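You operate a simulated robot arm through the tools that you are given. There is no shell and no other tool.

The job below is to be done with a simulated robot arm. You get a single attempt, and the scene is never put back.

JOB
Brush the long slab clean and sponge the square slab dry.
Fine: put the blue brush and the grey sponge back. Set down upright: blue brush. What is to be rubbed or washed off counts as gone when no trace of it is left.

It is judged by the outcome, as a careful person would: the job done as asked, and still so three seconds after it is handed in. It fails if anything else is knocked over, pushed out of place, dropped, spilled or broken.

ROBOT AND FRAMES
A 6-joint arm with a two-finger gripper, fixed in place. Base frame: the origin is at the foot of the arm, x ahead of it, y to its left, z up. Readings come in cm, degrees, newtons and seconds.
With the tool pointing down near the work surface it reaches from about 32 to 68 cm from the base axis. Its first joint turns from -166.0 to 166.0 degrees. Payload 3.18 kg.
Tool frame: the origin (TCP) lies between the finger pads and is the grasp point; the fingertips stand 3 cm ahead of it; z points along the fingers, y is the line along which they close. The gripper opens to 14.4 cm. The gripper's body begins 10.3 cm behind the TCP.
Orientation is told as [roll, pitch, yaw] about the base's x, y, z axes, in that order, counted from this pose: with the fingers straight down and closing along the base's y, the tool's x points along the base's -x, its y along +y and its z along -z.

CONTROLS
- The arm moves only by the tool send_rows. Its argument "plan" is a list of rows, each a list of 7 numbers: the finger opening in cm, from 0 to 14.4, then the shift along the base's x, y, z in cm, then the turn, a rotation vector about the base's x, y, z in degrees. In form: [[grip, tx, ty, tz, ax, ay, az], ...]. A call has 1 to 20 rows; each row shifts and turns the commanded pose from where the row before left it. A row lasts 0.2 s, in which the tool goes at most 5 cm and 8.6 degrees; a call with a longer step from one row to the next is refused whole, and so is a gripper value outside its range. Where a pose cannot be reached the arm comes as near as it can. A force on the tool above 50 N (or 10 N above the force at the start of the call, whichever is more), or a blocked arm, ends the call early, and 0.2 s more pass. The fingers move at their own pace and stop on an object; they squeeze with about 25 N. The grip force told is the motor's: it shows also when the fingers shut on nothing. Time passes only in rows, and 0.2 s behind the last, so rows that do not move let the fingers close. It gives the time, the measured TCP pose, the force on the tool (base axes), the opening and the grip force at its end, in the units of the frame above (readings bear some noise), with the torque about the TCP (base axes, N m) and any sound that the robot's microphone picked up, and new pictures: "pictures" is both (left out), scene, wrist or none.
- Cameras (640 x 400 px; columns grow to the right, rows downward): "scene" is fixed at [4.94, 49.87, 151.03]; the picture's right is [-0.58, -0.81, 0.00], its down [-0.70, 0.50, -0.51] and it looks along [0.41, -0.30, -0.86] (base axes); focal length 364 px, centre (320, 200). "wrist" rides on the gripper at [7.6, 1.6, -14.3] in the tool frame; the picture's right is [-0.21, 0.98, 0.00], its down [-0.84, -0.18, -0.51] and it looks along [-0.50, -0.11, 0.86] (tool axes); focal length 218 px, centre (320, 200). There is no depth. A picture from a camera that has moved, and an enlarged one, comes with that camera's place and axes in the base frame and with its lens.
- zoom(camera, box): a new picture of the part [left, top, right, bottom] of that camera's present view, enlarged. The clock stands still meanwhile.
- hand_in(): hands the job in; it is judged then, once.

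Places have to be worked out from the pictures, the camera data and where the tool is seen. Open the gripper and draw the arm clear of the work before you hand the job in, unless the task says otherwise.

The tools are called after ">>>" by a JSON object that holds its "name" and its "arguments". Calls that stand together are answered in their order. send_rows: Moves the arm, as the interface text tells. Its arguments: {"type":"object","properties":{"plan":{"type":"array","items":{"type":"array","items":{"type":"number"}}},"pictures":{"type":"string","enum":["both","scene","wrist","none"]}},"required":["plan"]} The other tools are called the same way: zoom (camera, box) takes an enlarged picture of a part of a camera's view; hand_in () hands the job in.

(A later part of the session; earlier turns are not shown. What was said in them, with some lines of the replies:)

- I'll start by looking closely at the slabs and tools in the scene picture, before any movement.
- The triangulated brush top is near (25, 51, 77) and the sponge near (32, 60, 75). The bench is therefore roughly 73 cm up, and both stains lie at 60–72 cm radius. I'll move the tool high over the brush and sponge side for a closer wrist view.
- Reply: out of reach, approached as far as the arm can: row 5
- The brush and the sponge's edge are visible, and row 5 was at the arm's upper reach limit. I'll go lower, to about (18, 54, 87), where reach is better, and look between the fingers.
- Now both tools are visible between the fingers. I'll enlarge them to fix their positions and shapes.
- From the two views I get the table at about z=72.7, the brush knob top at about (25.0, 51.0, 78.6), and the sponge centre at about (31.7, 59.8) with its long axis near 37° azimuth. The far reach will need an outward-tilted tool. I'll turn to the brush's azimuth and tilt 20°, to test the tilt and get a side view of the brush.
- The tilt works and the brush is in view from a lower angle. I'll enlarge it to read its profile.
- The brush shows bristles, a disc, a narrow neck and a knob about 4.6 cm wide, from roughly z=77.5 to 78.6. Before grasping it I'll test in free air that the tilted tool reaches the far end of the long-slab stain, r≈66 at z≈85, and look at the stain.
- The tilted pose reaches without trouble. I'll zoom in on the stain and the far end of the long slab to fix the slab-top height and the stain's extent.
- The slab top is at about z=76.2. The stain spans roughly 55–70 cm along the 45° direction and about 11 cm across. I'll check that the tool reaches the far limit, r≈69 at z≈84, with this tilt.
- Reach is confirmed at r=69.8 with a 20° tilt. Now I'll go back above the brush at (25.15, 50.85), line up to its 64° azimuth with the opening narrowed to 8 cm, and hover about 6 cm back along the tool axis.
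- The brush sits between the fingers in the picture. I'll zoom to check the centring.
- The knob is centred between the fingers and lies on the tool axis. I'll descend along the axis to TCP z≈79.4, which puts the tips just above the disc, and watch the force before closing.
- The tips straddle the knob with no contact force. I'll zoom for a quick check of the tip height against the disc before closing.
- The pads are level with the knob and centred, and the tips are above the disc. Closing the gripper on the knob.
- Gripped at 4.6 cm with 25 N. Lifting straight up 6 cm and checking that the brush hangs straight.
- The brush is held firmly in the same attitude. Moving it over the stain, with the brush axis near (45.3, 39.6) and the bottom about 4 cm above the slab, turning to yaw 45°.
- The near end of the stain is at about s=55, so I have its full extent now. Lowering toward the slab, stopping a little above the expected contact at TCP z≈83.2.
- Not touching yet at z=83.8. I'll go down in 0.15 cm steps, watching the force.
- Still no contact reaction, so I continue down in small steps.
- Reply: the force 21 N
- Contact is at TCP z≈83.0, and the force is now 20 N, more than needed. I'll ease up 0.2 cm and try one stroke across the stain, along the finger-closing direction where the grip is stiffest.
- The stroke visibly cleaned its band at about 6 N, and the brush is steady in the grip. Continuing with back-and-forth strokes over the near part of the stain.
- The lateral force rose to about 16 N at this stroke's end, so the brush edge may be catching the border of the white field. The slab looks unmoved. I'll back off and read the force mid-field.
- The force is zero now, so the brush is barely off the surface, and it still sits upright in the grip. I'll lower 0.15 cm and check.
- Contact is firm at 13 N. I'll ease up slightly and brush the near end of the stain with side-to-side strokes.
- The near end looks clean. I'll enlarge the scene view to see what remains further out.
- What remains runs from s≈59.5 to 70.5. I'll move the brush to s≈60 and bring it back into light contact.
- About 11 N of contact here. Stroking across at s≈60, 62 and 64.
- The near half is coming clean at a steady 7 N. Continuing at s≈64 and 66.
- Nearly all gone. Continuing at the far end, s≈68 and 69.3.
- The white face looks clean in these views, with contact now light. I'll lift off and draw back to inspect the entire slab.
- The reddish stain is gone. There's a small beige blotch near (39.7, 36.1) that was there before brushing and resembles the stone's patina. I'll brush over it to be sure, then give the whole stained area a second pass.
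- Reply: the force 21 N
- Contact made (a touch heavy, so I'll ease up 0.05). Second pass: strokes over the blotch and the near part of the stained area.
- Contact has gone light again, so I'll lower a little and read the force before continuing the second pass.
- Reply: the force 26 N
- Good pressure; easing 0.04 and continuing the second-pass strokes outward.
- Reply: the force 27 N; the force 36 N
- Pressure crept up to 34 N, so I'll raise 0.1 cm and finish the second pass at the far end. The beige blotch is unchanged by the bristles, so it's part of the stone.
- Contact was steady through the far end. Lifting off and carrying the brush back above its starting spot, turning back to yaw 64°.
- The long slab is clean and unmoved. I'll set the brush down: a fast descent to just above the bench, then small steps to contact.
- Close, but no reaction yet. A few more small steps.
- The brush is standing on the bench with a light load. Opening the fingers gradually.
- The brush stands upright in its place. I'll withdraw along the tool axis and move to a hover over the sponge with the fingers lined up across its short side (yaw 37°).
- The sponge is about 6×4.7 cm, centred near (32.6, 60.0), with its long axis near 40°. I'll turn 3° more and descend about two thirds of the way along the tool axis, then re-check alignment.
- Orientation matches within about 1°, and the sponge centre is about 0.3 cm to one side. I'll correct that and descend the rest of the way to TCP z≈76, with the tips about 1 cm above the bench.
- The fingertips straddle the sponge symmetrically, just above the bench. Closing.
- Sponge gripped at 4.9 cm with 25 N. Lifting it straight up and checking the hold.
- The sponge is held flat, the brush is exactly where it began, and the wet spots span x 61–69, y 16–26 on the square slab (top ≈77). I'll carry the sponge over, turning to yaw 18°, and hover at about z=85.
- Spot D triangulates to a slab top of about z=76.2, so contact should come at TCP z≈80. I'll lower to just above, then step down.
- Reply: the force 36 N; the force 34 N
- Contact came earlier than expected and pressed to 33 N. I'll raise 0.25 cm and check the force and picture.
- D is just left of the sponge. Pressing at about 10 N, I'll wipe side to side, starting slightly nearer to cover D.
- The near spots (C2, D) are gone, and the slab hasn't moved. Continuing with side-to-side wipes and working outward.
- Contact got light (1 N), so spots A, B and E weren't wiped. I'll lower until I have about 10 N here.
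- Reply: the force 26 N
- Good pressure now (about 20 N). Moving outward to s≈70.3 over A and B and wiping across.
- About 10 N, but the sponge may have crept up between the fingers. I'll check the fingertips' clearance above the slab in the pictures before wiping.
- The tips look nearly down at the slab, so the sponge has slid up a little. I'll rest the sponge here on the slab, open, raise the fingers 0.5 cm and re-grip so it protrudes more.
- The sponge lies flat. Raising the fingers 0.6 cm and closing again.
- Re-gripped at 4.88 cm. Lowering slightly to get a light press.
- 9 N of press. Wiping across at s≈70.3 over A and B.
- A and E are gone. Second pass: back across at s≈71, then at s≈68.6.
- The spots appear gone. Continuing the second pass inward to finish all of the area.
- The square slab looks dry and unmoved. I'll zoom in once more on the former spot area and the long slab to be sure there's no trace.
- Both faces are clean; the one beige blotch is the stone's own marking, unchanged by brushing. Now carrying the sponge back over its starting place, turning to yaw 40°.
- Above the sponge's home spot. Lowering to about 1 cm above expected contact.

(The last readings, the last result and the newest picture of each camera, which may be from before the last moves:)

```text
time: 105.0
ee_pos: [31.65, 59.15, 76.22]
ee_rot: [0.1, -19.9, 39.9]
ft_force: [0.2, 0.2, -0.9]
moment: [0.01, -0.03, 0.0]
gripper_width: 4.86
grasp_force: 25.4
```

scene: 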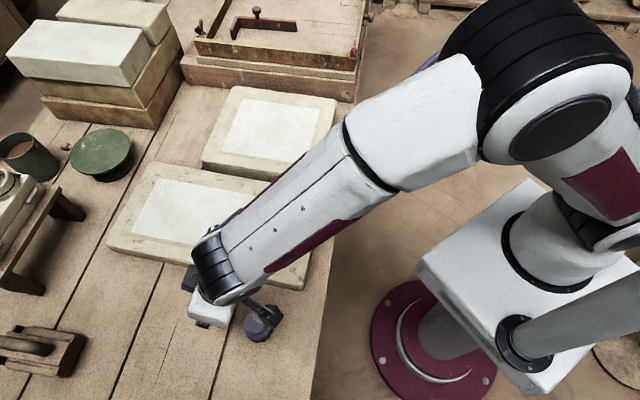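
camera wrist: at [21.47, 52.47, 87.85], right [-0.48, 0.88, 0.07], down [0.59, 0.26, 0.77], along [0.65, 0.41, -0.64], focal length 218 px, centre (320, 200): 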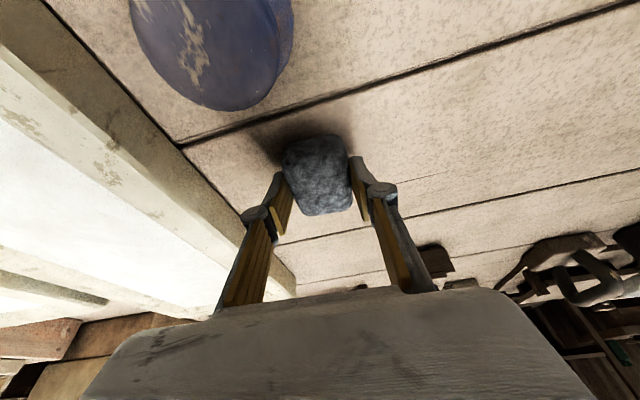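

>>> {"name": "send_rows", "arguments": {"plan": [[3.5, 0, 0, -0.1, 0, 0, 0], [3.5, 0, 0, 0, 0, 0, 0]], "pictures": "none"}}

>>> {"name": "send_rows", "arguments": {"plan": [[3.5, 0, 0, -0.08, 0, 0, 0], [3.5, 0, 0, 0, 0, 0, 0]], "pictures": "none"}}

```text
time: 105.6
ee_pos: [31.6, 59.33, 76.13]
ee_rot: [0.0, -20.0, 40.0]
ft_force: [-0.4, -0.2, -0.3]
moment: [0.0, 0.01, 0.05]
gripper_width: 4.87
grasp_force: 25.0
```

```text
time: 106.2
ee_pos: [31.72, 59.19, 76.04]
ee_rot: [0.0, -20.0, 40.0]
ft_force: [0.9, -0.8, 0.8]
moment: [-0.04, -0.03, 0.01]
gripper_width: 4.89
grasp_force: 24.7
```

>>> {"name": "send_rows", "arguments": {"plan": [[3.5, 0, 0, -0.08, 0, 0, 0], [3.5, 0, 0, 0, 0, 0, 0]], "pictures": "none"}}

>>> {"name": "send_rows", "arguments": {"plan": [[3.5, 0, 0, -0.06, 0, 0, 0], [3.5, 0, 0, 0, 0, 0, 0]], "pictures": "wrist"}}

```text
time: 106.8
ee_pos: [31.65, 59.17, 75.97]
ee_rot: [0.0, -20.1, 40.0]
ft_force: [-3.6, -4.5, 13.7]
moment: [-0.18, 0.04, -0.02]
gripper_width: 4.87
grasp_force: 25.6
```

```text
time: 107.4
ee_pos: [31.65, 59.34, 75.89]
ee_rot: [0.1, -20.1, 39.9]
ft_force: [0.1, -4.8, 19.6]
moment: [-0.13, -0.17, -0.05]
gripper_width: 4.87
grasp_force: 24.8
camera wrist: at [21.31, 52.68, 86.68], right [-0.48, 0.87, 0.07], down [0.59, 0.26, 0.77], along [0.65, 0.41, -0.64], focal length 218 px, centre (320, 200)
```

wrist: 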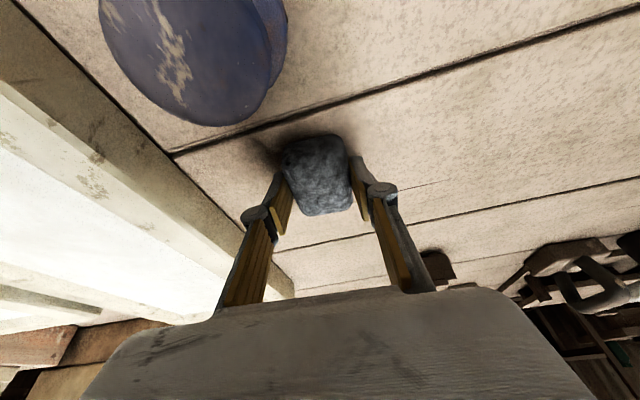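

The sponge is firmly on the bench at its old spot. Easing up 0.1 cm to unload, then opening slowly.

>>> {"name": "send_rows", "arguments": {"plan": [[3.5, 0, 0, 0.1, 0, 0, 0], [5.3, 0, 0, 0, 0, 0, 0], [6.5, 0, 0, 0, 0, 0, 0], [8.0, 0, 0, 0, 0, 0, 0], [8.0, 0, 0, 0, 0, 0, 0]], "pictures": "wrist"}}

>>> {"name": "zoom", "arguments": {"camera": "wrist", "box": [224, 100, 416, 220]}}

```text
time: 108.6
ee_pos: [31.59, 59.29, 75.97]
ee_rot: [0.0, -20.0, 40.0]
ft_force: [0.2, 0.2, -0.7]
moment: [0.0, 0.03, 0.05]
gripper_width: 7.99
grasp_force: 0.0
camera wrist: at [21.3, 52.71, 86.73], right [-0.48, 0.88, 0.07], down [0.59, 0.26, 0.77], along [0.65, 0.41, -0.64], focal length 218 px, centre (320, 200)
```

wrist: 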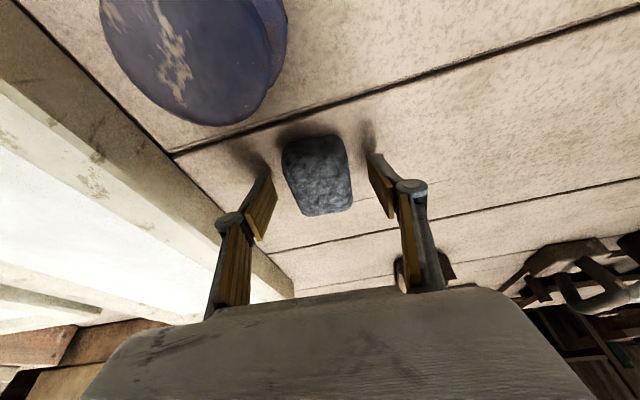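

```text
3.33 times, centred on (320, 160) of wrist
camera zoom: at [21.3, 52.71, 86.73], right [-0.48, 0.88, 0.07], down [0.59, 0.26, 0.77], along [0.65, 0.41, -0.64], focal length 728 px, centre (320, 333)
```

zoom: 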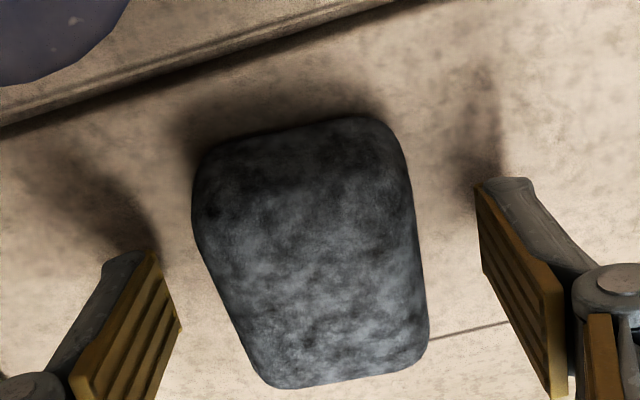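

The sponge lies flat in its place. Withdrawing along the tool axis, then up and away from the work.

>>> {"name": "send_rows", "arguments": {"plan": [[8.0, -0.79, -0.66, 2.82, 0, 0, 0], [8.0, -0.79, -0.66, 2.82, 0, 0, 0], [8.0, -0.5, -2.5, 3.5, 0, 0, 0], [8.0, 0, -4.0, 2.5, 0, 0, 0], [8.0, 0.3, -4.7, 0.5, 0, 0, 0], [8.0, 0.3, -4.7, 0.5, 0, 0, 0], [8.0, 0.3, -4.7, 0.5, 0, 0, 0], [8.0, 0.3, -4.7, 0.5, 0, 0, 0], [8.0, 0.3, -4.7, 0.5, 0, 0, 0], [8.0, 0.3, -4.7, 0.5, 0, 0, 0], [8.0, 0, 0, 0, 0, 0, 0]], "pictures": "both"}}

>>> {"name": "zoom", "arguments": {"camera": "scene", "box": [160, 280, 320, 380]}}

>>> {"name": "zoom", "arguments": {"camera": "scene", "box": [100, 80, 356, 300]}}

```text
time: 111.0
ee_pos: [31.26, 22.96, 90.71]
ee_rot: [0.0, -20.0, 39.9]
ft_force: [0.6, -1.0, 0.2]
moment: [-0.02, -0.01, 0.0]
gripper_width: 8.01
grasp_force: 0.0
camera wrist: at [20.99, 16.47, 101.45], right [-0.48, 0.88, 0.07], down [0.59, 0.26, 0.77], along [0.65, 0.41, -0.64], focal length 218 px, centre (320, 200)
```

scene: 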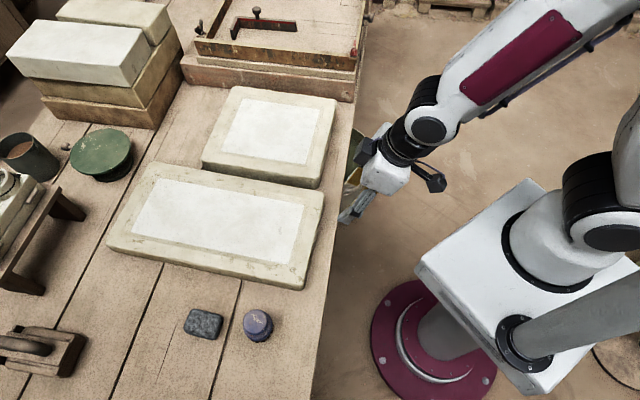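
wrist: 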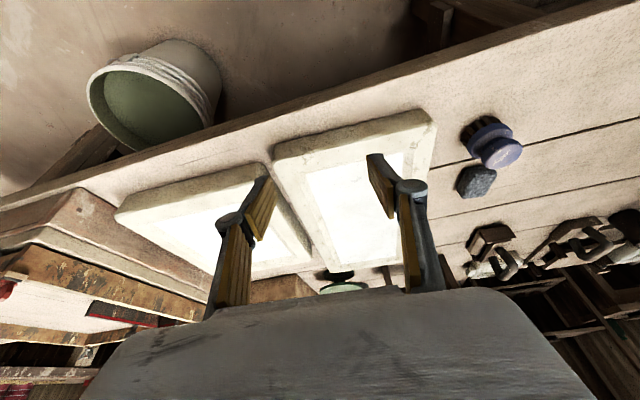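

```text
4.00 times, centred on (240, 330) of scene
camera zoom: at [4.94, 49.87, 151.03], right [-0.58, -0.81, 0.0], down [-0.7, 0.5, -0.51], along [0.41, -0.3, -0.86], focal length 1457 px, centre (640, -320)
```

zoom: 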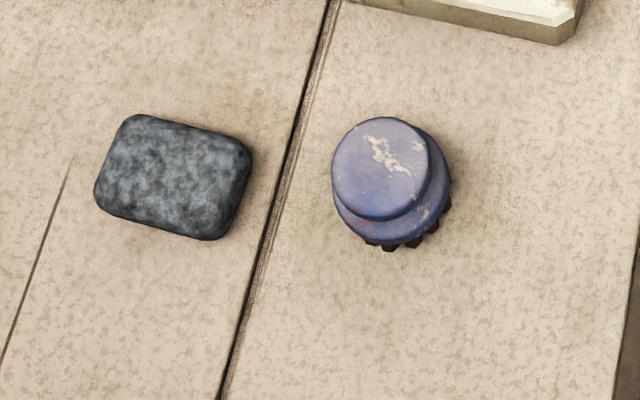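

```text
1.82 times, centred on (228, 190) of scene
camera zoom: at [4.94, 49.87, 151.03], right [-0.58, -0.81, 0.0], down [-0.7, 0.5, -0.51], along [0.41, -0.3, -0.86], focal length 662 px, centre (487, 218)
```

zoom: 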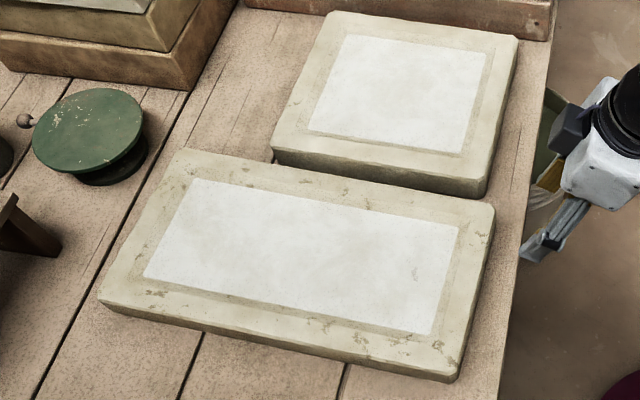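

Both tools sit in their original places, the brush upright, and both slabs are clean and unmoved. I'll open the gripper fully, well clear of the work, before handing in.

>>> {"name": "send_rows", "arguments": {"plan": [[14.4, 0, 0, 1.0, 0, 0, 0], [14.4, 0, 0, 1.0, 0, 0, 0], [14.4, 0, 0, 0, 0, 0, 0]], "pictures": "scene"}}

```text
time: 111.8
ee_pos: [31.29, 23.16, 92.7]
ee_rot: [0.0, -20.0, 40.1]
ft_force: [0.7, 0.0, 0.3]
moment: [-0.01, -0.05, -0.02]
gripper_width: 14.42
grasp_force: 0.0
```

scene: 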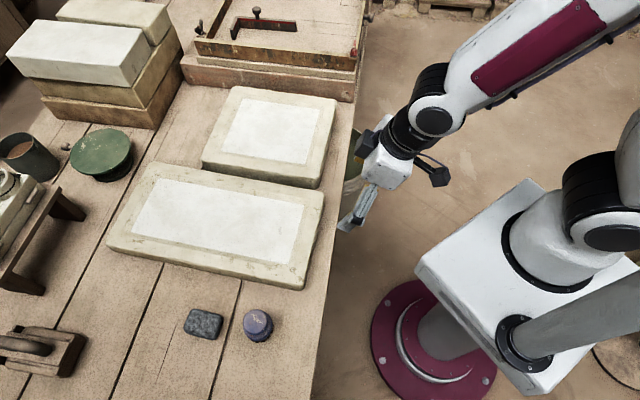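

The gripper is open and clear of the work, both slabs are clean, and the brush (upright) and sponge are back where they started. Handing in.

>>> {"name": "hand_in", "arguments": {}}

```text
The job is handed in.
```

The job is handed in. The long slab is brushed clean and the square slab is sponged dry, with no trace of either stain in the final close-up pictures.

- **Long slab:** I gave the stained area two passes with the brush. One small beige blotch remains on the white face. It was there before I started and direct brushing didn't change it, so I took it to be the stone's own marking.
- **Square slab:** The wet spots needed repeated wipes because the sponge crept up between the fingers. I set it down on the slab once and re-gripped it before finishing.
- **Brush and sponge:** Both are back where they started, and the brush stands upright.
- **Everything else:** In the final pictures the slabs sit where they did at the start, and nothing was knocked or dropped. The gripper is open and clear of the bench.
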